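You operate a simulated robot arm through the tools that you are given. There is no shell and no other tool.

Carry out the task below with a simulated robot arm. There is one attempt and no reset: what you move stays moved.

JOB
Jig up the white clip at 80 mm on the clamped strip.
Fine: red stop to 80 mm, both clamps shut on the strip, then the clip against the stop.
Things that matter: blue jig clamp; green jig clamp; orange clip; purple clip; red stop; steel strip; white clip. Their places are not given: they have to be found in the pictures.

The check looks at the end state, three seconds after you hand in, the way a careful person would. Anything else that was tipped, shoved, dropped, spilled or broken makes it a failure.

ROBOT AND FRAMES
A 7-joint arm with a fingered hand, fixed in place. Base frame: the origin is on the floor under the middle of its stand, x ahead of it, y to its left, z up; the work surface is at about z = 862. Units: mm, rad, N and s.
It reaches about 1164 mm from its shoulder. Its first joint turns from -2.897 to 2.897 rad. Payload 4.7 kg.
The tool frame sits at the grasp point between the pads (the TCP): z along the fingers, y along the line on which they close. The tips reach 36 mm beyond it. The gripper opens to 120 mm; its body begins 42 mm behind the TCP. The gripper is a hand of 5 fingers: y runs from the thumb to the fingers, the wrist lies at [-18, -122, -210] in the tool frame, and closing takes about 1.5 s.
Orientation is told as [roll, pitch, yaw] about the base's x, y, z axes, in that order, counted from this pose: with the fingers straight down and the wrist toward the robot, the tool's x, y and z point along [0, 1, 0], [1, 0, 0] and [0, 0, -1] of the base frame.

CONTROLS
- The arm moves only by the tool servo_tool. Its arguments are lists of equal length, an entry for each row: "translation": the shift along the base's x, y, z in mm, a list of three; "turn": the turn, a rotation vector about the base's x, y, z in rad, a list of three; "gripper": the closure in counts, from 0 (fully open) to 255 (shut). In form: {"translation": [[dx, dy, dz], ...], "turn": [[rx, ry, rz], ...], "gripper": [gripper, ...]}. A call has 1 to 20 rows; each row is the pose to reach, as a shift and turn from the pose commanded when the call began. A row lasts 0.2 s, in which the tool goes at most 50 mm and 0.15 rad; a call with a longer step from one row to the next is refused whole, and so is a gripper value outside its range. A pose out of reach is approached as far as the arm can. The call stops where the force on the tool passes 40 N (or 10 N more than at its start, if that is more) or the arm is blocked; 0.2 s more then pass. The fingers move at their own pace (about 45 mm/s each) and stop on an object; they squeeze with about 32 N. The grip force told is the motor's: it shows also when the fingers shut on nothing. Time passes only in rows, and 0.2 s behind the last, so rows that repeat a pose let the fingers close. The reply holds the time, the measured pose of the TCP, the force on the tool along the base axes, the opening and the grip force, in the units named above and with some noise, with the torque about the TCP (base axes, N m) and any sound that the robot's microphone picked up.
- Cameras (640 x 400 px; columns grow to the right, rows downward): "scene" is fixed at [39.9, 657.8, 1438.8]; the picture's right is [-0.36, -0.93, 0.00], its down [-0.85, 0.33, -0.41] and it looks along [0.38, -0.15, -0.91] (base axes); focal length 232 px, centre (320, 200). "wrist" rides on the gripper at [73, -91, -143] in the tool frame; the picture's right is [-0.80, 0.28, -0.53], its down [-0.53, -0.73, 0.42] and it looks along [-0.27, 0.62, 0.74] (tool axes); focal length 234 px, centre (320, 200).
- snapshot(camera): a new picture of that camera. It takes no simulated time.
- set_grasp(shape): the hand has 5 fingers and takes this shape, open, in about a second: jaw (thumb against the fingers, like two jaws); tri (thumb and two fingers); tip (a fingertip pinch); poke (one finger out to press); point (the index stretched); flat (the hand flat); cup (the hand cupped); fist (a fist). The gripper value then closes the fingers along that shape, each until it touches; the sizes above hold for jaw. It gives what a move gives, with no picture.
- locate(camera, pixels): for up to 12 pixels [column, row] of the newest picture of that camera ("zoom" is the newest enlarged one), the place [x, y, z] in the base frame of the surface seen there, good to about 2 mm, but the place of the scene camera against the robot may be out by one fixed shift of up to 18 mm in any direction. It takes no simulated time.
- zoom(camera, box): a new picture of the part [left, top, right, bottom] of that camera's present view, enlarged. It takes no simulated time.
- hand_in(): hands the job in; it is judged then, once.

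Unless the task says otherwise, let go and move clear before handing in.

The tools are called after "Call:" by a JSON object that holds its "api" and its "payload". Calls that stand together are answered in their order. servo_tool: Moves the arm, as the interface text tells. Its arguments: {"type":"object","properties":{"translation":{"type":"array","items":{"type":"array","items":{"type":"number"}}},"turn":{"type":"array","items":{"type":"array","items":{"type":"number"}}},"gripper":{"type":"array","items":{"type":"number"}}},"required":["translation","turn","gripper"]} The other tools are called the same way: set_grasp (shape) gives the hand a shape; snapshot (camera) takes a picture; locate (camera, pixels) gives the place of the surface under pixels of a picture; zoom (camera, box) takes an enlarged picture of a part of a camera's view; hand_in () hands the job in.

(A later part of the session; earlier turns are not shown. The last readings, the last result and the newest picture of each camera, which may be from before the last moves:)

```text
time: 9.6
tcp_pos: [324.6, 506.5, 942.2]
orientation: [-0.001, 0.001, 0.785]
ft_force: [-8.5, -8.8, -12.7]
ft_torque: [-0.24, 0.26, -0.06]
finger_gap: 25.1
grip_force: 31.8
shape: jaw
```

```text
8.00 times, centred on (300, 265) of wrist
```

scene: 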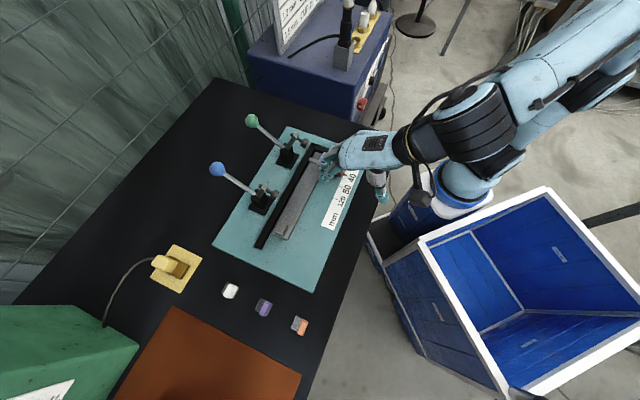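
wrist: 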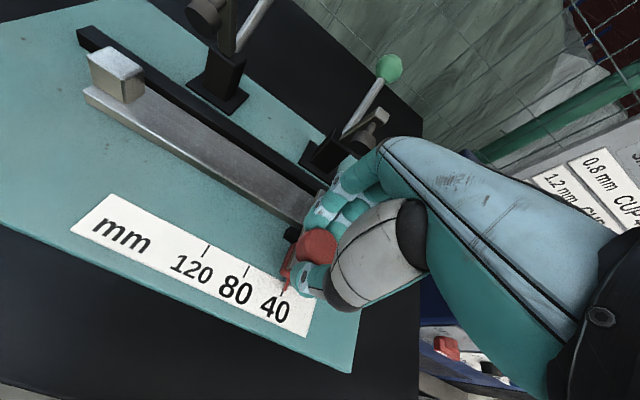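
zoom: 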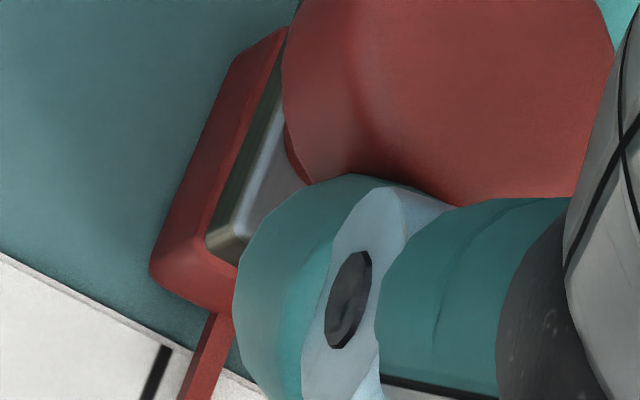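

Pointer is ~4 mm short of the 80 tick. Moving 3 mm more and checking.

Call:
{"api": "servo_tool", "payload": {"translation": [[-1.1, 1.1, 0], [-2.2, 2.2, 0], [-2.2, 2.2, 0]], "turn": [[0, 0, 0], [0, 0, 0], [0, 0, 0]], "gripper": [210, 210, 210]}}

Call:
{"api": "zoom", "payload": {"camera": "scene", "box": [328, 175, 360, 195]}}

Call:
{"api": "zoom", "payload": {"camera": "wrist", "box": [260, 270, 308, 300]}}

```text
time: 10.4
tcp_pos: [322.3, 508.3, 943.6]
orientation: [0.0, 0.001, 0.786]
ft_force: [-6.7, -1.6, -14.5]
ft_torque: [-0.09, 0.13, -0.01]
finger_gap: 24.8
grip_force: 31.8
shape: jaw
```

```text
16.00 times, centred on (344, 185) of scene
```

zoom: 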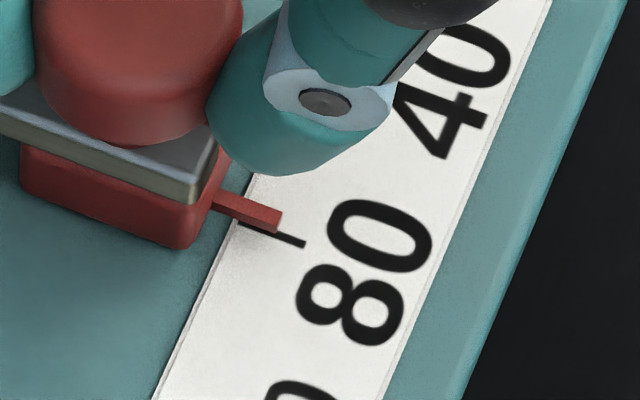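

```text
13.33 times, centred on (284, 285) of wrist
```

zoom: 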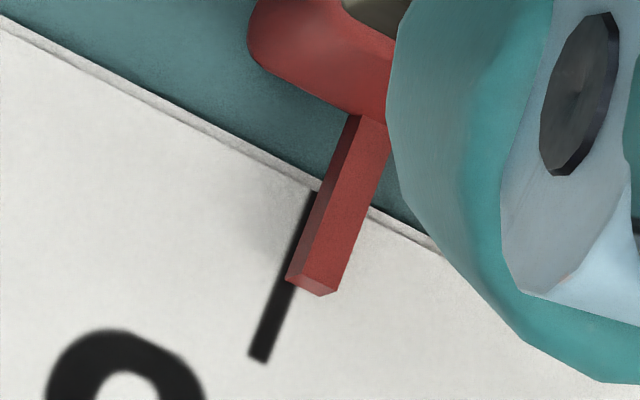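

The pointer is nearly on the 80 tick — about 0.7 mm short after parallax. Nudge 0.8 mm further.

Call:
{"api": "servo_tool", "payload": {"translation": [[-0.6, 0.6, 0], [-0.6, 0.6, 0], [-0.6, 0.6, 0]], "turn": [[0, 0, 0], [0, 0, 0], [0, 0, 0]], "gripper": [210, 210, 210]}}

Call:
{"api": "zoom", "payload": {"camera": "scene", "box": [328, 175, 360, 195]}}

Call:
{"api": "zoom", "payload": {"camera": "wrist", "box": [260, 270, 308, 300]}}

```text
time: 11.2
tcp_pos: [320.7, 507.9, 942.4]
orientation: [0.0, -0.001, 0.785]
ft_force: [-6.3, -4.6, -13.9]
ft_torque: [-0.15, 0.11, -0.04]
finger_gap: 25.0
grip_force: 32.0
shape: jaw
```

```text
16.00 times, centred on (344, 185) of scene
```

zoom: 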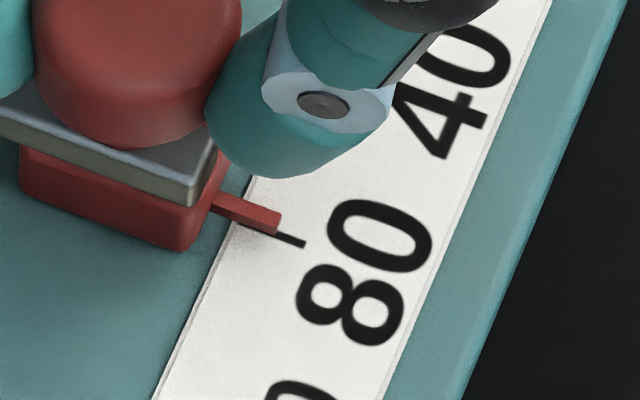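

```text
13.33 times, centred on (284, 285) of wrist
```

zoom: 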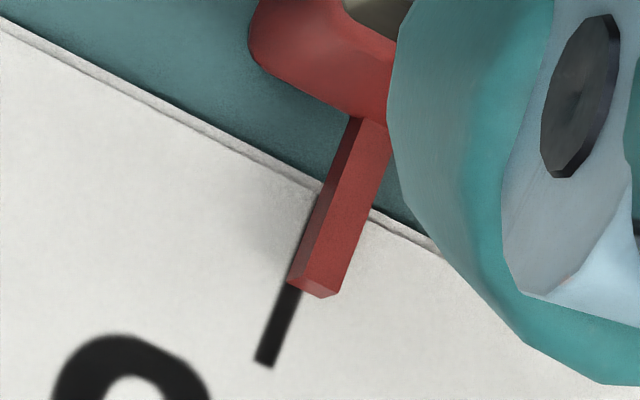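

The tick now emerges centrally from under the pointer tip – aligned at 80 within a few tenths. Release and check it stays.

Call:
{"api": "servo_tool", "payload": {"translation": [[0, 0, 0], [0, 0, 0], [0, 0, 0], [0, 0, 0], [0, 0, 0], [0, 0, 15], [0, 0, 40], [0, 0, 70], [0, 0, 70]], "turn": [[0, 0, 0], [0, 0, 0], [0, 0, 0], [0, 0, 0], [0, 0, 0], [0, 0, 0], [0, 0, 0], [0, 0, 0], [0, 0, 0]], "gripper": [180, 150, 120, 90, 90, 90, 90, 90, 90]}}

Call:
{"api": "zoom", "payload": {"camera": "scene", "box": [328, 175, 360, 195]}}

Call:
{"api": "snapshot", "payload": {"camera": "wrist"}}

Call:
{"api": "zoom", "payload": {"camera": "wrist", "box": [210, 240, 306, 300]}}

```text
time: 13.2
tcp_pos: [319.9, 508.4, 1015.7]
orientation: [0.0, 0.0, 0.786]
ft_force: [0.5, -0.9, 0.1]
ft_torque: [-0.01, -0.03, -0.03]
finger_gap: 77.5
grip_force: 0.0
shape: jaw
```

```text
16.00 times, centred on (344, 185) of scene
```

zoom: 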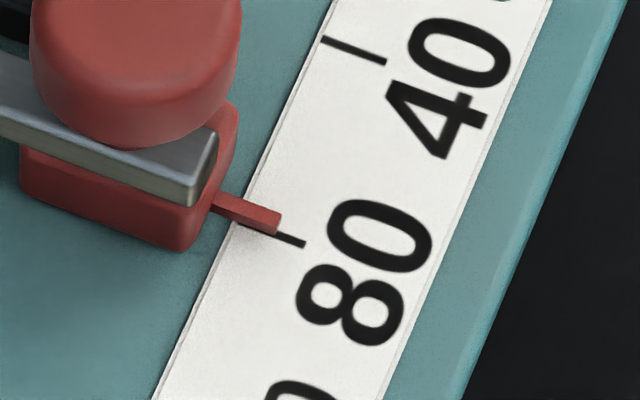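

```text
taken
```

wrist: 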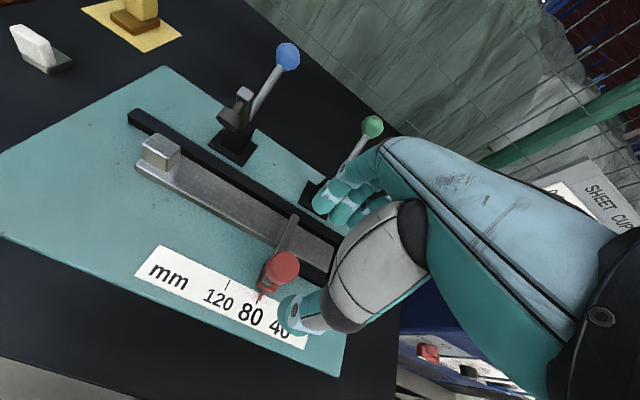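

```text
6.67 times, centred on (258, 270) of wrist
```

zoom: 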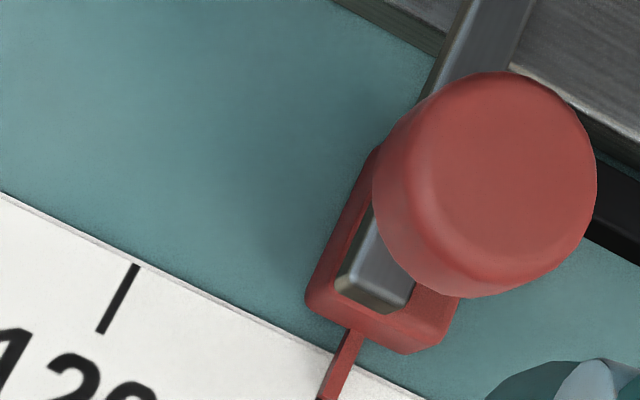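

The stop stays at 80. Now check the strip's seating against the fence at the corner, which is now uncovered.

Call:
{"api": "zoom", "payload": {"camera": "scene", "box": [296, 140, 344, 170]}}

Call:
{"api": "zoom", "payload": {"camera": "scene", "box": [250, 215, 314, 255]}}

Call:
{"api": "zoom", "payload": {"camera": "scene", "box": [240, 130, 368, 250]}}

```text
13.33 times, centred on (320, 155) of scene
```

zoom: 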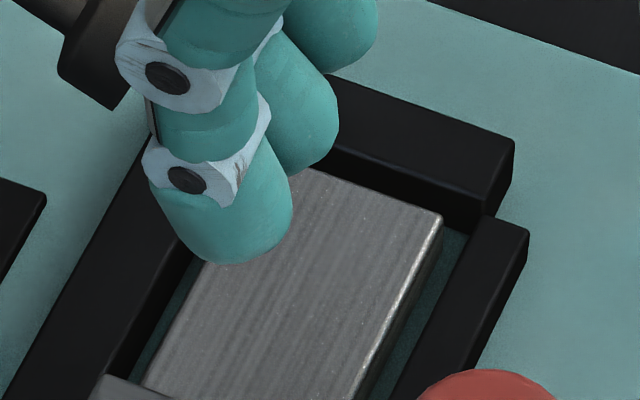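

```text
10.00 times, centred on (282, 235) of scene
```

zoom: 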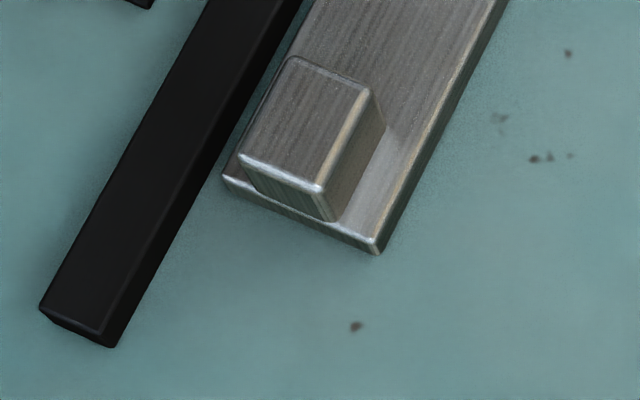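

```text
3.33 times, centred on (304, 190) of scene
```

zoom: 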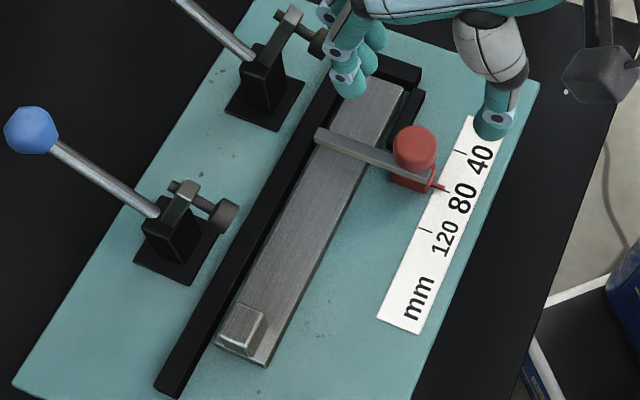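

The strip lies parallel to the fence and evenly loose in its nest (≈7–9 mm on all three sides), so it's nested as laid; I leave that for now. Next: the blue clamp. Ball centre ≈(397,766,985). I'll rise and go above it with the fingers to hook it from its far side.

Call:
{"api": "servo_tool", "payload": {"translation": [[0, 0, 40], [0, 0, 75], [13, 46, 75], [26, 92, 75], [39, 138, 75], [52, 184, 75], [60, 224, 75], [66, 247, 75], [66, 247, 75]], "turn": [[0, 0, 0], [0, 0, 0], [0, 0, 0], [0, 0, 0], [0, 0, 0], [0, 0, 0], [0, 0, 0], [0, 0, 0], [0, 0, 0]], "gripper": [88, 88, 88, 88, 88, 88, 88, 88, 88]}}

Call:
{"api": "snapshot", "payload": {"camera": "wrist"}}

Call:
{"api": "zoom", "payload": {"camera": "scene", "box": [160, 80, 352, 220]}}

```text
time: 15.2
tcp_pos: [388.0, 755.1, 1087.2]
orientation: [-0.001, -0.002, 0.785]
ft_force: [0.3, -0.1, -0.5]
ft_torque: [0.01, 0.02, 0.01]
finger_gap: 78.4
grip_force: 0.0
shape: jaw
```

```text
taken
```

wrist: 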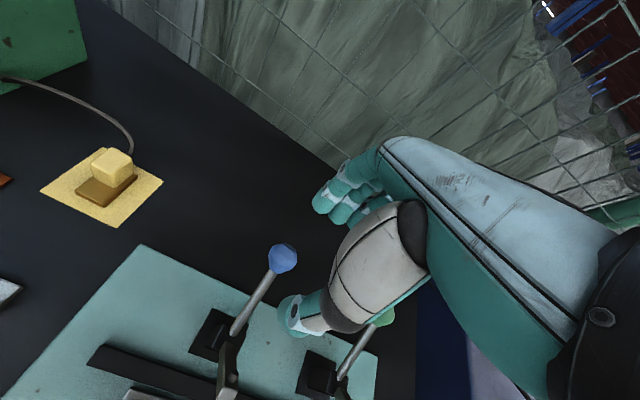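

```text
2.86 times, centred on (256, 150) of scene
```

zoom: 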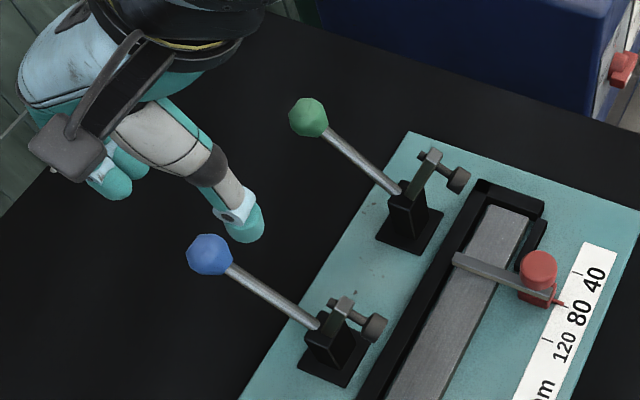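

Hand is above the blue lever; locating the ball (283,257) and the green ball in this wrist view.

Call:
{"api": "zoom", "payload": {"camera": "wrist", "box": [200, 220, 400, 400]}}

Call:
{"api": "locate", "payload": {"camera": "wrist", "pixels": [[283, 257], [272, 258], [294, 258], [283, 247], [283, 268], [265, 285], [250, 305], [235, 330], [228, 345], [320, 195], [285, 315], [345, 372]]}}

```text
2.22 times, centred on (300, 310) of wrist
```

zoom: 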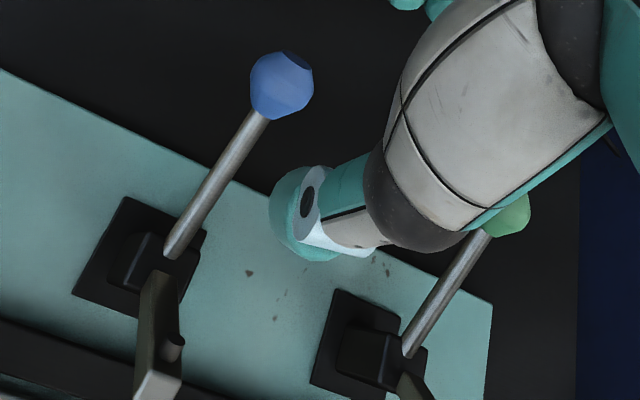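

```text
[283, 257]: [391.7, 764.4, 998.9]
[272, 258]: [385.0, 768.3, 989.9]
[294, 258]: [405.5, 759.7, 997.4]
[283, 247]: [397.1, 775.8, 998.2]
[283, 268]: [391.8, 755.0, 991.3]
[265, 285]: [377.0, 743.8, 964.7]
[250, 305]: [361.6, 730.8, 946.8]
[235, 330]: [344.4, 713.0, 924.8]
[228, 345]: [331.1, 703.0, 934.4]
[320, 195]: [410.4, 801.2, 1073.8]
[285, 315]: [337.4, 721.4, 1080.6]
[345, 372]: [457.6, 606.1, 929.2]
```

Ball centre is ≈(398,766,986), s≈260, t≈823, handle sloping 40° from a pivot near t 736, z 915. Descend to z≈1000 so the fingers hang just behind the ball, thumb clear above the rod.

Call:
{"api": "servo_tool", "payload": {"translation": [[0, 0, -25], [0, 0, -50], [0, 0, -70], [0, 0, -87], [0, 0, -87]], "turn": [[0, 0, 0], [0, 0, 0], [0, 0, 0], [0, 0, 0], [0, 0, 0]], "gripper": [88, 88, 88, 88, 88]}}

Call:
{"api": "snapshot", "payload": {"camera": "wrist"}}

Call:
{"api": "zoom", "payload": {"camera": "scene", "box": [160, 110, 320, 210]}}

```text
time: 16.4
tcp_pos: [386.8, 756.2, 1000.9]
orientation: [-0.002, -0.001, 0.785]
ft_force: [-0.2, 0.7, 0.0]
ft_torque: [-0.02, 0.01, 0.02]
finger_gap: 78.2
grip_force: 0.1
shape: jaw
```

```text
taken
```

wrist: 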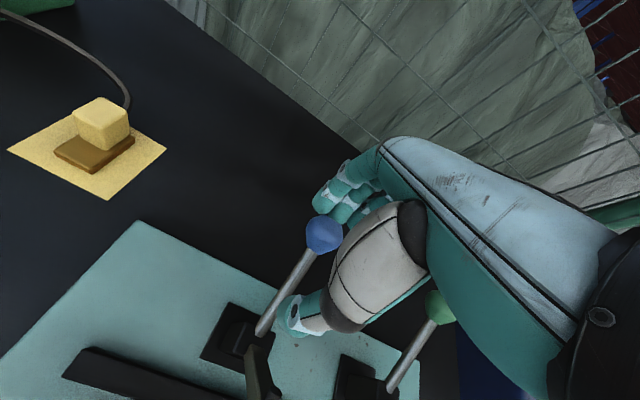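

```text
4.00 times, centred on (240, 160) of scene
```

zoom: 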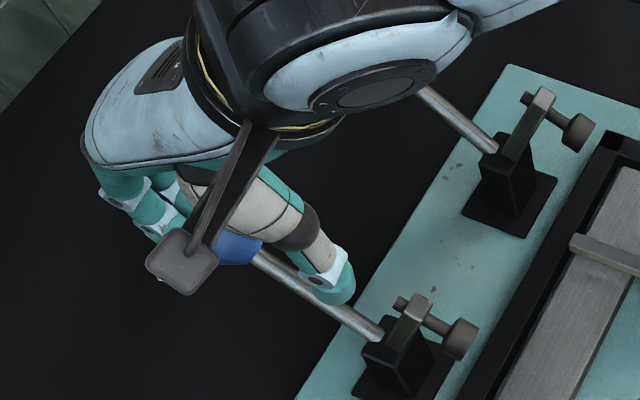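

Fingers hang beyond the ball, thumb above the rod. Pull toward −t following the arc, first to about 70° lever angle.

Call:
{"api": "servo_tool", "payload": {"translation": [[-7.3, -7.3, 0], [-12.9, -12.9, 7], [-18, -18, 13.7], [-23.5, -23.5, 19.6], [-29.3, -29.3, 24.8], [-35.4, -35.4, 29.3], [-41.8, -41.8, 33], [-41.8, -41.8, 33]], "turn": [[0, 0, 0], [0, 0, 0], [0, 0, 0], [0, 0, 0], [0, 0, 0], [0, 0, 0], [0, 0, 0], [0, 0, 0]], "gripper": [88, 88, 88, 88, 88, 88, 88, 88]}}

Call:
{"api": "snapshot", "payload": {"camera": "wrist"}}

Call:
{"api": "zoom", "payload": {"camera": "scene", "box": [160, 110, 320, 210]}}

```text
time: 18.2
tcp_pos: [344.4, 715.2, 1033.8]
orientation: [0.0, 0.0, 0.785]
ft_force: [0.2, 0.6, 0.0]
ft_torque: [0.04, -0.02, 0.01]
finger_gap: 79.5
grip_force: 0.0
shape: jaw
```

```text
taken
```

wrist: 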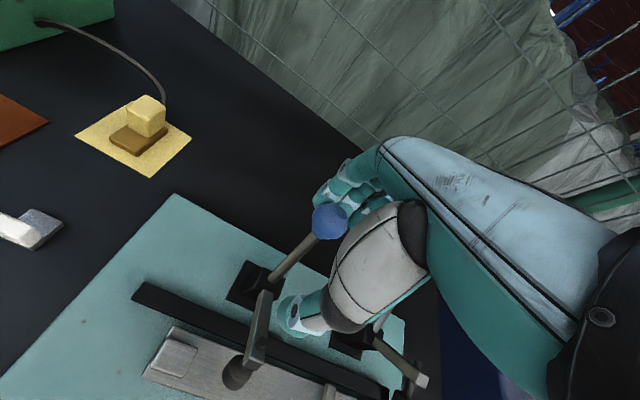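

```text
4.00 times, centred on (240, 160) of scene
```

zoom: 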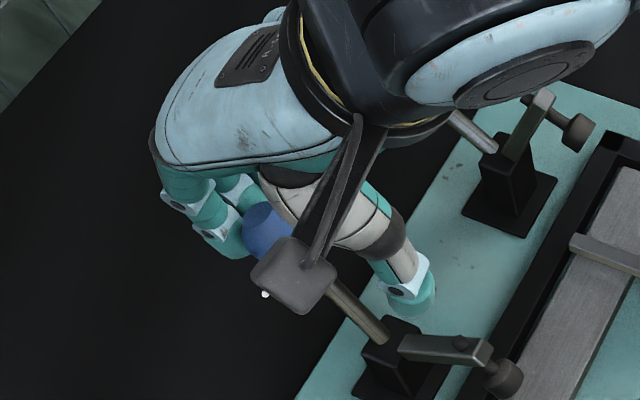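

The lever follows with almost no force; the clamp arm is coming down. Checking the ball's place to refine the arc.

Call:
{"api": "locate", "payload": {"camera": "wrist", "pixels": [[328, 222], [318, 225], [335, 210], [295, 260], [275, 275], [262, 305], [258, 325], [250, 350], [238, 372], [235, 382]]}}

Call:
{"api": "zoom", "payload": {"camera": "wrist", "box": [200, 190, 360, 400]}}

```text
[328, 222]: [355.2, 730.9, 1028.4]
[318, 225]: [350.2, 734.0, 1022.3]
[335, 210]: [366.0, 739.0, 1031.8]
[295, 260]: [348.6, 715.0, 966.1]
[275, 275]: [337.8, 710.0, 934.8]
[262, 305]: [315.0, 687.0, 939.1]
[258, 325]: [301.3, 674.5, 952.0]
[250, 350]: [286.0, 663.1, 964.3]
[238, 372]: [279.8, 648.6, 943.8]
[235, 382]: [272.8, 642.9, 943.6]
```

```text
1.90 times, centred on (280, 295) of wrist
```

zoom: 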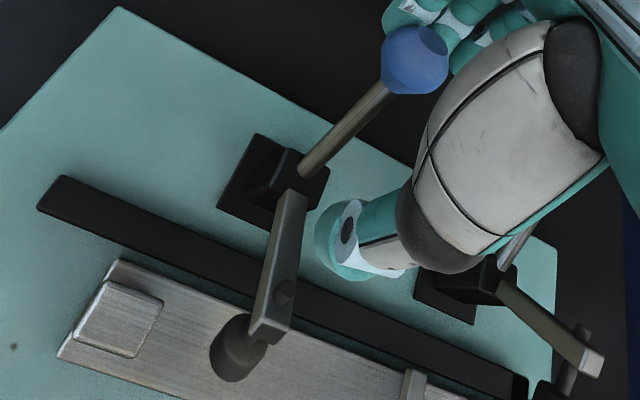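

Ball centre now ≈t 776, z 1018 as predicted; arm at ≈33° elevation. Continue the arc to about 97°.

Call:
{"api": "servo_tool", "payload": {"translation": [[-6.6, -6.6, 2.9], [-13.3, -13.3, 5], [-20.2, -20.2, 6.3], [-27, -27, 6.7], [-33.9, -33.9, 6.3], [-36.7, -36.7, 5.8], [-36.7, -36.7, 5.8]], "turn": [[0, 0, 0], [0, 0, 0], [0, 0, 0], [0, 0, 0], [0, 0, 0], [0, 0, 0], [0, 0, 0]], "gripper": [88, 88, 88, 88, 88, 88, 88]}}

Call:
{"api": "snapshot", "payload": {"camera": "wrist"}}

Call:
{"api": "zoom", "payload": {"camera": "scene", "box": [180, 120, 340, 245]}}

```text
time: 19.8
tcp_pos: [308.6, 676.7, 1038.6]
orientation: [0.0, 0.0, 0.785]
ft_force: [-0.1, 0.7, 0.8]
ft_torque: [-0.01, -0.04, -0.01]
finger_gap: 78.8
grip_force: 0.1
shape: jaw
```

```text
taken
```

wrist: 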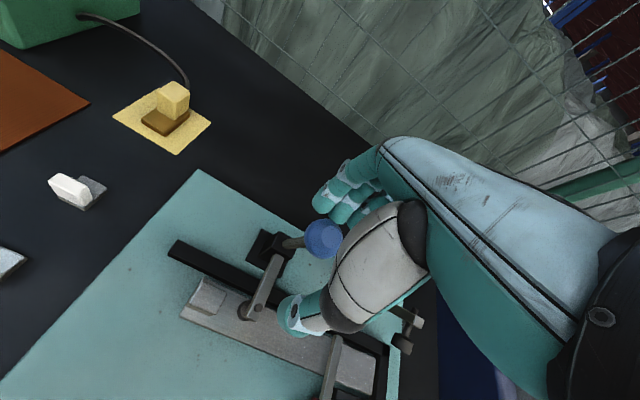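

```text
3.20 times, centred on (260, 182) of scene
```

zoom: 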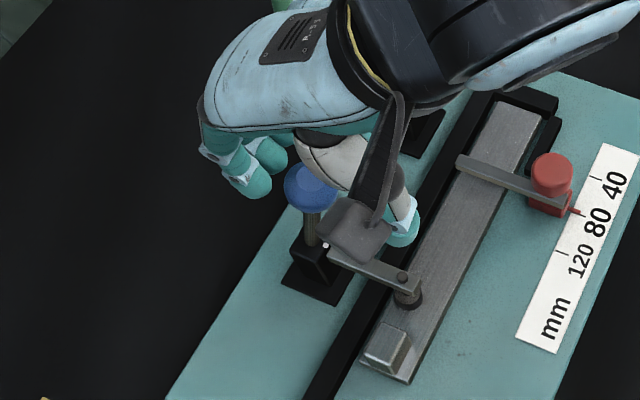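

The blue lever appears to have dropped over by itself; the pad looks to be on the strip. Zooming and locating.

Call:
{"api": "zoom", "payload": {"camera": "wrist", "box": [180, 210, 340, 350]}}

Call:
{"api": "locate", "payload": {"camera": "wrist", "pixels": [[322, 238], [310, 245], [295, 243], [283, 245], [273, 265], [265, 285], [255, 302], [245, 310], [240, 316], [250, 318], [205, 295]]}}

Call:
{"api": "zoom", "payload": {"camera": "scene", "box": [240, 170, 320, 250]}}

```text
2.86 times, centred on (260, 280) of wrist
```

zoom: 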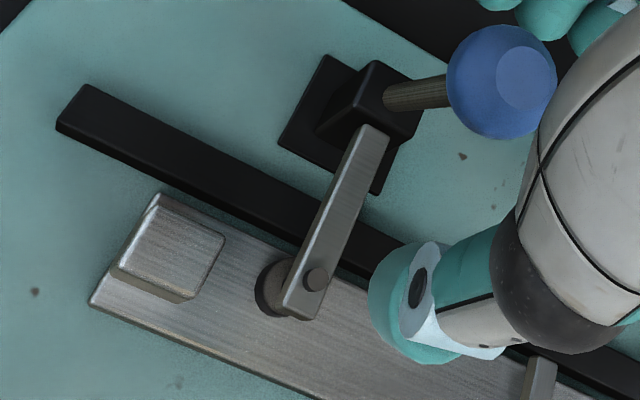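

```text
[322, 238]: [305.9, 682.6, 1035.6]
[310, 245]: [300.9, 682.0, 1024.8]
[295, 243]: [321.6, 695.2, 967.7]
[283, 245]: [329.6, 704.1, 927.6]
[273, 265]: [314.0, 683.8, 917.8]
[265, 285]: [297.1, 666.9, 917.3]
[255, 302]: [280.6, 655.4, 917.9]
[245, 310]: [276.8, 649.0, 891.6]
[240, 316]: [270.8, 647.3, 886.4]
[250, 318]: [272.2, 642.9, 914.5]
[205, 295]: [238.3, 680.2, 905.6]
```

```text
5.00 times, centred on (280, 210) of scene
```

zoom: 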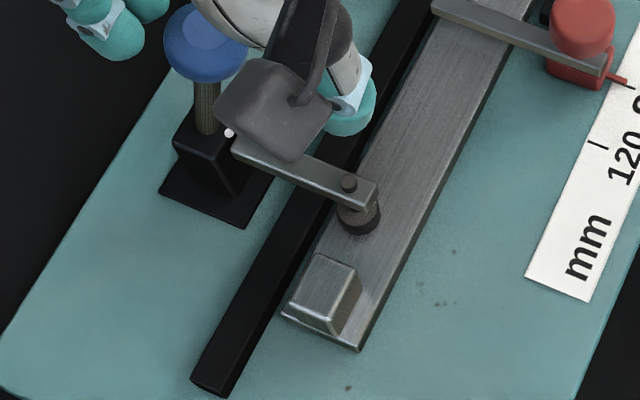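

The blue clamp arm is horizontal at z≈917 with its pad down on the strip. I'll locate the plunger head (259,307) for the pad's centre, then press gently to make sure the lever is at its end.

Call:
{"api": "zoom", "payload": {"camera": "wrist", "box": [230, 285, 278, 325]}}

Call:
{"api": "locate", "payload": {"camera": "zoom", "pixels": [[335, 225], [350, 215], [320, 245], [130, 230], [165, 180], [210, 310], [240, 330], [160, 300], [60, 190], [400, 360], [500, 330]]}}

```text
10.00 times, centred on (254, 305) of wrist
```

zoom: 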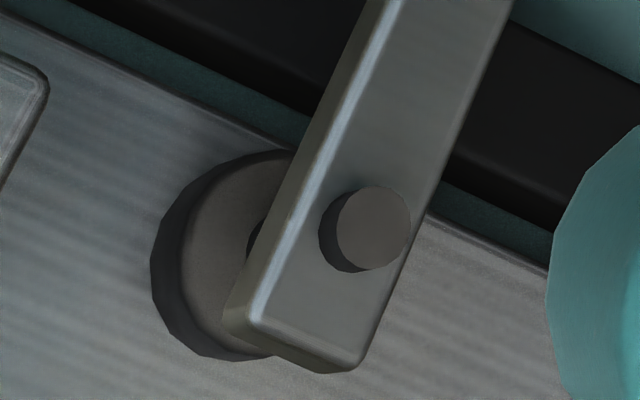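

```text
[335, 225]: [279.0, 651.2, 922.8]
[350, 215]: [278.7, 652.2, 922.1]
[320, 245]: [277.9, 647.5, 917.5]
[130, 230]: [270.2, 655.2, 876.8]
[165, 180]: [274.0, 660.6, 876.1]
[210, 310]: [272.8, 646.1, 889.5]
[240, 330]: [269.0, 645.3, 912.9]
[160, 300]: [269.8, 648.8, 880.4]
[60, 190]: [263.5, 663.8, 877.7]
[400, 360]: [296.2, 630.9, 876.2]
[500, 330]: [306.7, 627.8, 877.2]
```

The pad's plunger axis is at t≈658.5 – the centre of a strip seated against the fence (fence face t≈678, strip 42 wide), while the strip now lies 7–8 mm off the fence and 9 mm off the end face where the scale's zero is. A careful jigging needs the strip pushed home first, so I re-open the blue lever by pushing the ball back with the thumb.

Call:
{"api": "servo_tool", "payload": {"translation": [[8, 8, 0], [16, 16, 0], [24, 24, 0], [31, 31, 1], [38.6, 38.6, 1.7], [45.5, 45.5, 2], [52.5, 52.5, 1.5], [59.2, 59.2, 0.4], [66, 66, -1.6], [72.5, 72.5, -4.6], [72.5, 72.5, -4.6]], "turn": [[0, 0, 0], [0, 0, 0], [0, 0, 0], [0, 0, 0], [0, 0, 0], [0, 0, 0], [0, 0, 0], [0, 0, 0], [0, 0, 0], [0, 0, 0], [0, 0, 0]], "gripper": [88, 88, 88, 88, 88, 88, 88, 88, 88, 88, 88]}}

Call:
{"api": "snapshot", "payload": {"camera": "wrist"}}

Call:
{"api": "zoom", "payload": {"camera": "scene", "box": [180, 120, 340, 245]}}

```text
time: 22.2
tcp_pos: [379.1, 750.3, 1034.8]
orientation: [0.0, -0.002, 0.786]
ft_force: [-0.7, -1.0, 0.5]
ft_torque: [0.0, 0.02, -0.03]
finger_gap: 79.9
grip_force: 0.1
shape: jaw
```

```text
taken
```

wrist: 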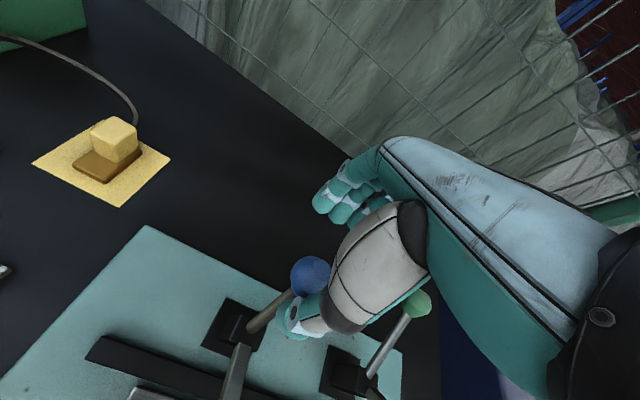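

```text
3.20 times, centred on (260, 182) of scene
```

zoom: 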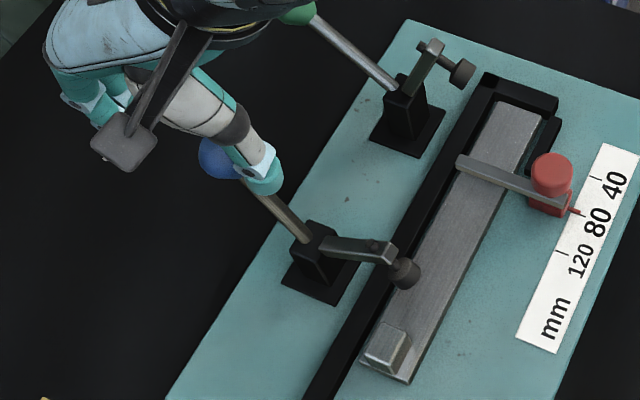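

The lever stays put by friction against the thumb at ≈70°. Continue pushing it open, a little higher on the ball, then lift off.

Call:
{"api": "servo_tool", "payload": {"translation": [[6.5, 6.5, -1], [12.9, 12.9, -3], [18.5, 18.5, -8], [24.2, 24.2, -14], [29.3, 29.3, -20], [33, 33, -26], [33, 33, -26], [30, 30, 0], [26, 26, 40], [26, 26, 60]], "turn": [[0, 0, 0], [0, 0, 0], [0, 0, 0], [0, 0, 0], [0, 0, 0], [0, 0, 0], [0, 0, 0], [0, 0, 0], [0, 0, 0], [0, 0, 0]], "gripper": [88, 88, 88, 88, 88, 88, 88, 88, 88, 88]}}

Call:
{"api": "zoom", "payload": {"camera": "scene", "box": [160, 120, 320, 245]}}

```text
time: 24.4
tcp_pos: [407.7, 777.2, 1093.1]
orientation: [-0.001, 0.003, 0.785]
ft_force: [0.2, 0.4, -0.1]
ft_torque: [-0.01, -0.03, 0.0]
finger_gap: 78.6
grip_force: 0.1
shape: jaw
```

```text
3.20 times, centred on (240, 182) of scene
```

zoom: 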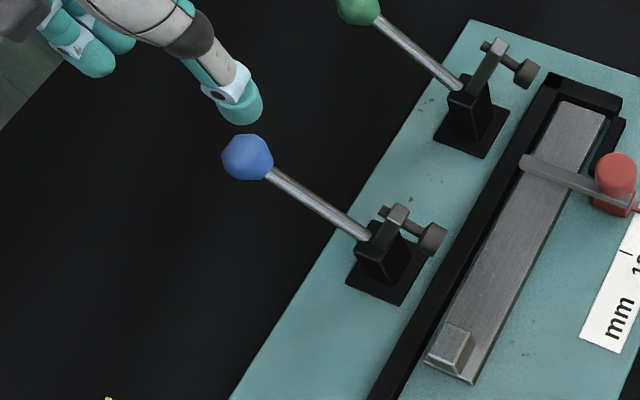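

Blue is open again. I move the hand back over the front of the jig and set the "point" shape to see which finger can push the strip.

Call:
{"api": "servo_tool", "payload": {"translation": [[-25, -40, 10], [-50, -80, 20], [-75, -120, 20], [-100, -160, 20], [-125, -195, 20], [-138, -217, 20], [-138, -217, 20]], "turn": [[0, 0, 0], [0, 0, 0], [0, 0, 0], [0, 0, 0], [0, 0, 0], [0, 0, 0], [0, 0, 0]], "gripper": [88, 88, 88, 88, 88, 88, 88]}}

Call:
{"api": "set_grasp", "payload": {"shape": "point"}}

Call:
{"api": "snapshot", "payload": {"camera": "wrist"}}

Call:
{"api": "snapshot", "payload": {"camera": "scene"}}

```text
time: 26.0
tcp_pos: [268.7, 561.6, 1116.8]
orientation: [0.002, 0.0, 0.786]
ft_force: [-1.1, 0.0, 0.1]
ft_torque: [0.03, -0.01, -0.02]
finger_gap: 78.9
grip_force: 0.0
shape: jaw
```

```text
time: 26.9
tcp_pos: [268.4, 561.3, 1117.1]
orientation: [-0.001, 0.0, 0.785]
ft_force: [-0.2, 0.5, 0.6]
ft_torque: [0.01, 0.0, 0.0]
finger_gap: 114.4
grip_force: 0.1
shape: point
```

```text
taken
```

wrist: 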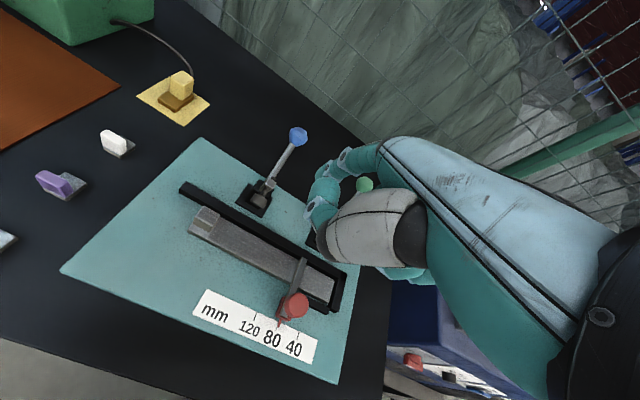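

```text
taken
```

scene: 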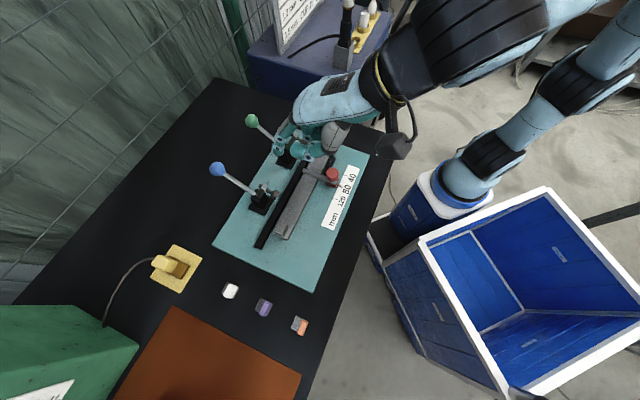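

Call:
{"api": "zoom", "payload": {"camera": "wrist", "box": [270, 120, 430, 300]}}

Call:
{"api": "zoom", "payload": {"camera": "scene", "box": [250, 70, 430, 190]}}

Call:
{"api": "locate", "payload": {"camera": "wrist", "pixels": [[315, 225], [312, 215], [320, 200], [330, 170], [345, 160], [320, 240], [340, 240], [370, 235], [400, 275], [425, 275]]}}

```text
2.22 times, centred on (350, 210) of wrist
```

zoom: 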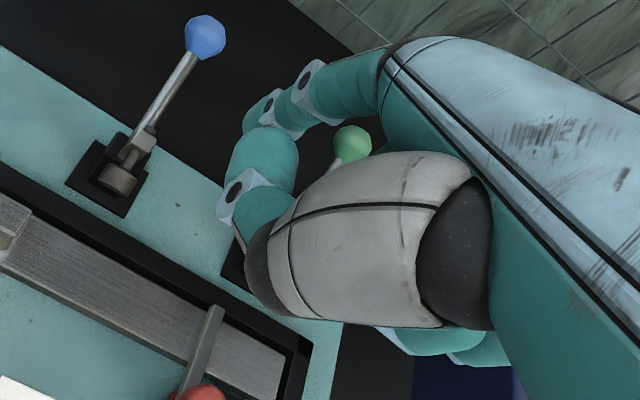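

```text
3.33 times, centred on (340, 130) of scene
```

zoom: 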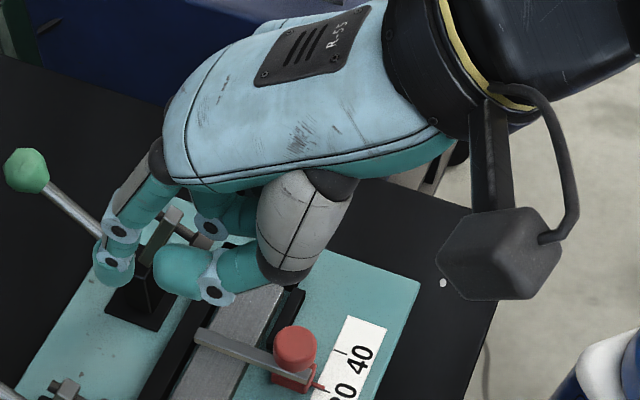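

```text
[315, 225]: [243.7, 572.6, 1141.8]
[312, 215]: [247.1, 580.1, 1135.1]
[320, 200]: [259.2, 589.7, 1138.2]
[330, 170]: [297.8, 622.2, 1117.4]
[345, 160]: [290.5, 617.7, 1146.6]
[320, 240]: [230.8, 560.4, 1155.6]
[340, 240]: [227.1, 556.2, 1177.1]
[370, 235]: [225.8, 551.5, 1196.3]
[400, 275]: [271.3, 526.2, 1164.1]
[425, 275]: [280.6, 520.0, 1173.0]
```

Let me compare with the "poke" shape, and also locate the index tip here first.

Call:
{"api": "locate", "payload": {"camera": "scene", "pixels": [[278, 154], [275, 150], [282, 155], [277, 143], [288, 151], [300, 152]]}}

Call:
{"api": "set_grasp", "payload": {"shape": "poke"}}

Call:
{"api": "zoom", "payload": {"camera": "wrist", "box": [250, 120, 430, 340]}}

Call:
{"api": "zoom", "payload": {"camera": "scene", "box": [250, 70, 430, 190]}}

```text
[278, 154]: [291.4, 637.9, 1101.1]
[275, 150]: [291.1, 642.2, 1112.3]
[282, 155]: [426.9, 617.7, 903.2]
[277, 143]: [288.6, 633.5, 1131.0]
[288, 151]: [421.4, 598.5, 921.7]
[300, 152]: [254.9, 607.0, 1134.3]
```

```text
time: 27.8
tcp_pos: [269.1, 562.9, 1117.1]
orientation: [0.0, 0.0, 0.784]
ft_force: [0.5, 0.4, -0.7]
ft_torque: [-0.01, 0.0, -0.06]
finger_gap: 0.0
grip_force: 0.2
shape: poke
```

```text
1.82 times, centred on (340, 230) of wrist
```

zoom: 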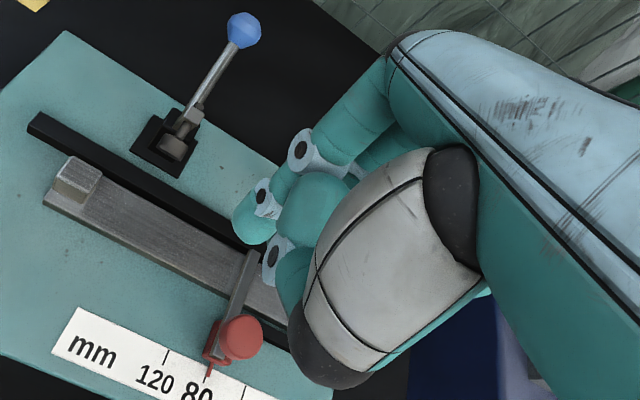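

```text
3.33 times, centred on (340, 130) of scene
```

zoom: 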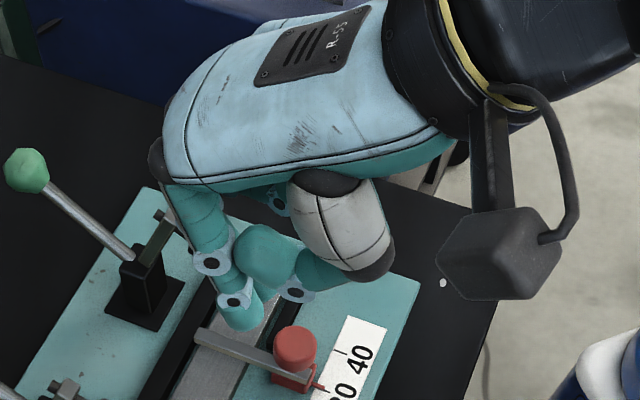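

"Poke" sends the index down near the TCP with the rest folded. Locate its tip.

Call:
{"api": "locate", "payload": {"camera": "wrist", "pixels": [[301, 244], [298, 238], [303, 250], [310, 240], [307, 232], [315, 225], [330, 245], [313, 260], [320, 275], [330, 320]]}}

Call:
{"api": "locate", "payload": {"camera": "scene", "pixels": [[315, 167], [311, 163], [320, 166], [310, 158], [330, 158], [303, 148], [320, 145], [345, 150]]}}

```text
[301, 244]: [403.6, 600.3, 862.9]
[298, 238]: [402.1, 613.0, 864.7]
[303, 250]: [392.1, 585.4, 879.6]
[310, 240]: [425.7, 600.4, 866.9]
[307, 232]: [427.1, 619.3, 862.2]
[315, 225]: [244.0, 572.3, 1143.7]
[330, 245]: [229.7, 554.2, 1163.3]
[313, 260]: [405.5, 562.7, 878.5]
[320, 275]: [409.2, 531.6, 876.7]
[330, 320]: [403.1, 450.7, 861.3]
```

```text
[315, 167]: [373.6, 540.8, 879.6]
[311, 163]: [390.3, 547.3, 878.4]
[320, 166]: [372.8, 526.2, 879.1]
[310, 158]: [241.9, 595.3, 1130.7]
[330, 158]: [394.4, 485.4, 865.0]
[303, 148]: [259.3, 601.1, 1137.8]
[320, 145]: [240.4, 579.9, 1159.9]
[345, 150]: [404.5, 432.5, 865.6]
```

Those readings used the older snapshots; taking new ones.

Call:
{"api": "snapshot", "payload": {"camera": "wrist"}}

Call:
{"api": "locate", "payload": {"camera": "wrist", "pixels": [[301, 244], [298, 238], [303, 250], [310, 240], [307, 232], [315, 225], [330, 245], [313, 260], [320, 275], [330, 320]]}}

Call:
{"api": "snapshot", "payload": {"camera": "scene"}}

Call:
{"api": "locate", "payload": {"camera": "scene", "pixels": [[315, 167], [311, 163], [320, 166], [310, 158], [330, 158], [303, 148], [320, 145], [345, 150]]}}

```text
taken
```

wrist: 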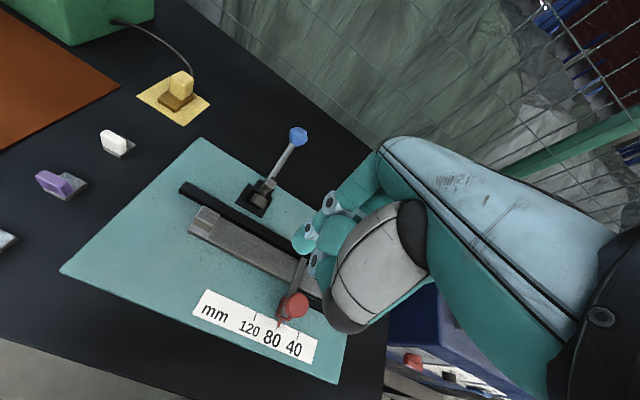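

```text
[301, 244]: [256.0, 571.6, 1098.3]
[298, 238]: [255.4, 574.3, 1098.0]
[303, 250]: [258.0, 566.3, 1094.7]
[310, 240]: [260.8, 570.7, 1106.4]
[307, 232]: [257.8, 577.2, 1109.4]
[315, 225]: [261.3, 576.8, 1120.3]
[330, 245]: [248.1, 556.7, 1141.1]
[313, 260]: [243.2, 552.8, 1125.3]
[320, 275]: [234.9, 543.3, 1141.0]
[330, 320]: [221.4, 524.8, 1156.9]
```

```text
taken
```

scene: 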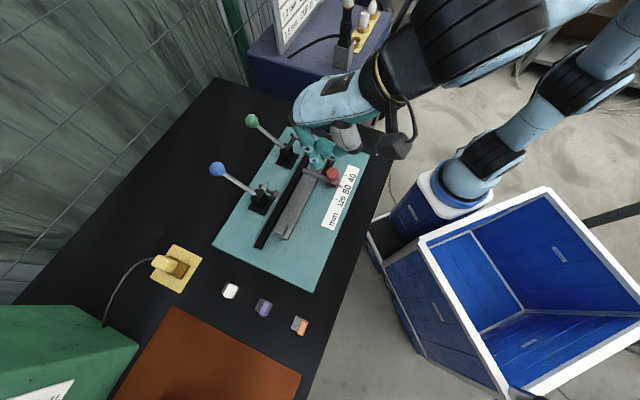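

```text
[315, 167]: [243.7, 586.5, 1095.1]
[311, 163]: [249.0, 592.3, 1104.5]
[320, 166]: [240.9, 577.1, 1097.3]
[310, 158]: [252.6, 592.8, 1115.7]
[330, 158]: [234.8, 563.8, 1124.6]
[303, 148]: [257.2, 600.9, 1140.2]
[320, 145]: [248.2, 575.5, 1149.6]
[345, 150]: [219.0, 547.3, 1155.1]
```

In "poke" the index tip sits near tool (+14, +5, ≈+30) with everything else ≥35 mm higher. I go down in front of the strip at s≈226 (between the knob and the blue clamp), stopping at z≈940 to check clearances.

Call:
{"api": "servo_tool", "payload": {"translation": [[5, 8, -40], [9.5, 16.9, -80], [9.5, 16.9, -120], [9.5, 16.9, -150], [9.5, 16.9, -177], [9.5, 16.9, -177]], "turn": [[0, 0, 0], [0, 0, 0], [0, 0, 0], [0, 0, 0], [0, 0, 0], [0, 0, 0]], "gripper": [0, 0, 0, 0, 0, 0]}}

Call:
{"api": "snapshot", "payload": {"camera": "wrist"}}

Call:
{"api": "zoom", "payload": {"camera": "scene", "box": [230, 110, 390, 235]}}

```text
time: 29.2
tcp_pos: [278.4, 577.6, 940.3]
orientation: [0.0, 0.0, 0.786]
ft_force: [-0.8, -0.7, 0.5]
ft_torque: [0.0, 0.01, -0.01]
finger_gap: 0.0
grip_force: 0.1
shape: poke
```

```text
taken
```

wrist: 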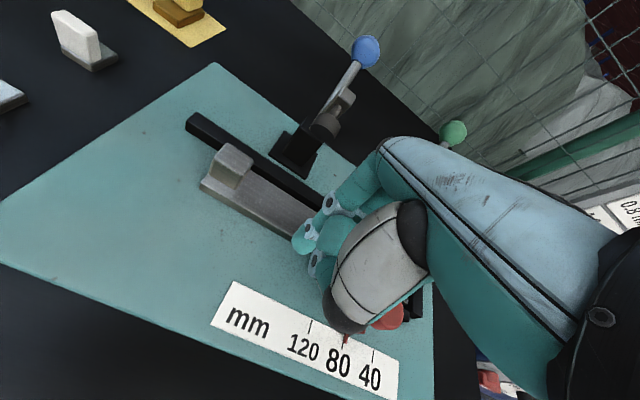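

```text
3.20 times, centred on (310, 172) of scene
```

zoom: 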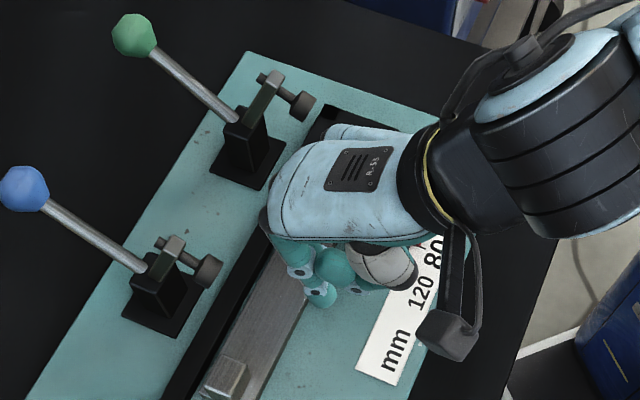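

The index tip is visible at (320,297) in the scene zoom just in front of the strip edge. Locating it, the strip edge and knuckle.

Call:
{"api": "locate", "payload": {"camera": "zoom", "pixels": [[320, 297], [326, 303], [322, 308], [312, 296], [300, 272], [275, 228], [270, 215], [290, 340], [300, 320], [340, 260]]}}

Call:
{"api": "zoom", "payload": {"camera": "scene", "box": [285, 175, 345, 220]}}

```text
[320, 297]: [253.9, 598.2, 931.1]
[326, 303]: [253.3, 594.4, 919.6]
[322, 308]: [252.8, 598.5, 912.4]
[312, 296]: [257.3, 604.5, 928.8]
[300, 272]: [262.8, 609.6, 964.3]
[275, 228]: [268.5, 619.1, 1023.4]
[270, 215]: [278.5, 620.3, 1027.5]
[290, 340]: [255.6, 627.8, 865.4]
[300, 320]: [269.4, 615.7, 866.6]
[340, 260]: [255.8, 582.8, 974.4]
```

```text
8.89 times, centred on (315, 198) of scene
```

zoom: 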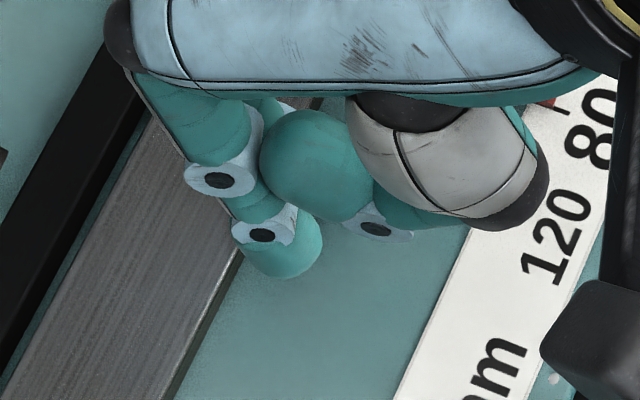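

Tip bottom is ≈30 mm below the TCP; strip edge is at t≈628 and the tip's front at ≈618. Lowering slowly to TCP z≈903, shifted 3 mm +s away from the knob.

Call:
{"api": "servo_tool", "payload": {"translation": [[-2, 2, -8], [-2, 2, -16], [-2, 2, -24], [-2, 2, -31], [-2, 2, -36], [-2, 2, -36]], "turn": [[0, 0, 0], [0, 0, 0], [0, 0, 0], [0, 0, 0], [0, 0, 0], [0, 0, 0]], "gripper": [0, 0, 0, 0, 0, 0]}}

Call:
{"api": "zoom", "payload": {"camera": "scene", "box": [270, 170, 350, 220]}}

Call:
{"api": "snapshot", "payload": {"camera": "wrist"}}

```text
time: 30.6
tcp_pos: [276.5, 577.7, 902.8]
orientation: [-0.001, -0.001, 0.785]
ft_force: [-0.1, 0.0, 0.0]
ft_torque: [0.0, -0.01, 0.01]
finger_gap: 0.3
grip_force: 0.0
shape: poke
```

```text
8.00 times, centred on (310, 195) of scene
```

zoom: 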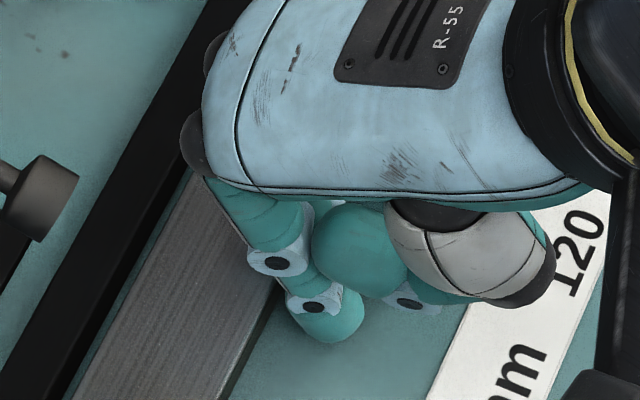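

```text
taken
```

wrist: 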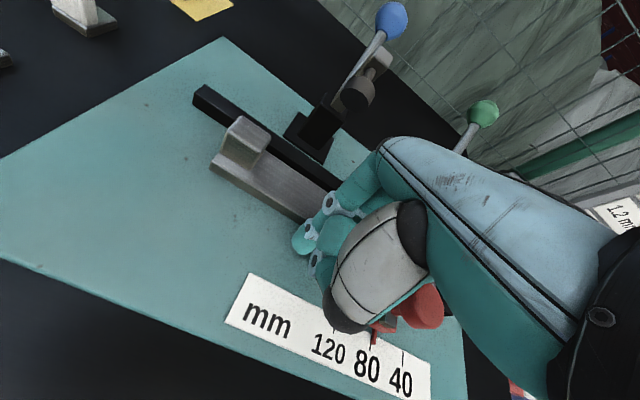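

No contact yet. Push +t slowly, watching force: first 14 mm.

Call:
{"api": "servo_tool", "payload": {"translation": [[1.5, 1.5, 0], [3, 3, 0], [4.5, 4.5, 0], [6, 6, 0], [7, 7, 0], [8, 8, 0], [9, 9, 0], [10, 10, 0], [10, 10, 0]], "turn": [[0, 0, 0], [0, 0, 0], [0, 0, 0], [0, 0, 0], [0, 0, 0], [0, 0, 0], [0, 0, 0], [0, 0, 0], [0, 0, 0]], "gripper": [0, 0, 0, 0, 0, 0, 0, 0, 0]}}

Call:
{"api": "zoom", "payload": {"camera": "scene", "box": [246, 180, 326, 250]}}

Call:
{"api": "zoom", "payload": {"camera": "scene", "box": [296, 135, 344, 165]}}

```text
time: 32.6
tcp_pos: [284.6, 586.9, 903.1]
orientation: [-0.001, -0.001, 0.786]
ft_force: [-4.6, -3.2, 10.8]
ft_torque: [-0.07, -0.04, -0.05]
finger_gap: 0.1
grip_force: 0.0
shape: poke
```

```text
5.71 times, centred on (286, 215) of scene
```

zoom: 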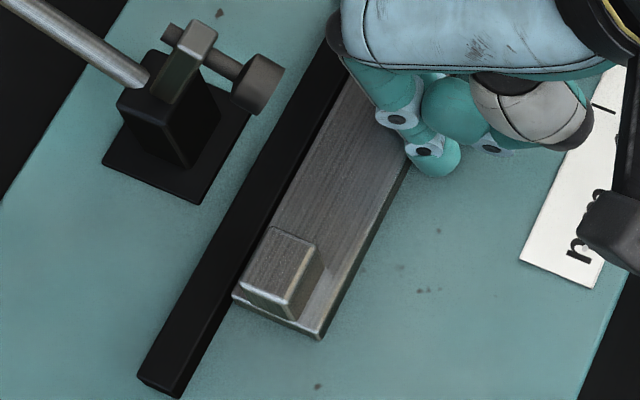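

```text
13.33 times, centred on (320, 150) of scene
```

zoom: 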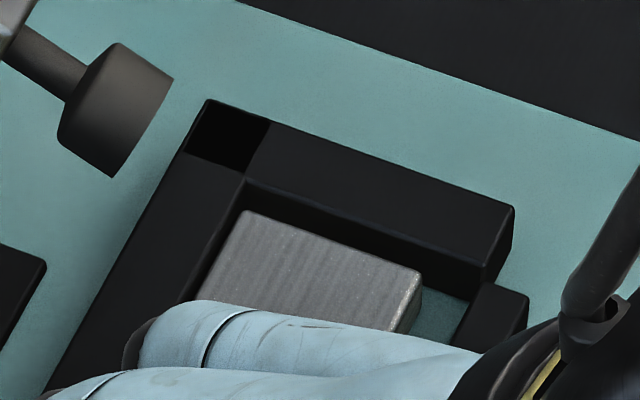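

The strip is sliding toward the fence (gap roughly halved at both ends), but the tip feels 11 N upward – it's bearing on the edge corner. Back off, go 4 mm lower, push again.

Call:
{"api": "servo_tool", "payload": {"translation": [[-2, -2, 0], [-4, -4, 0], [-4, -4, -2], [-4, -4, -4], [-4, -4, -4]], "turn": [[0, 0, 0], [0, 0, 0], [0, 0, 0], [0, 0, 0], [0, 0, 0]], "gripper": [0, 0, 0, 0, 0]}}

```text
time: 33.8
tcp_pos: [283.2, 584.0, 898.5]
orientation: [0.002, 0.0, 0.784]
ft_force: [-0.4, -0.6, 5.5]
ft_torque: [0.0, -0.07, -0.02]
finger_gap: 0.2
grip_force: 0.0
shape: poke
```

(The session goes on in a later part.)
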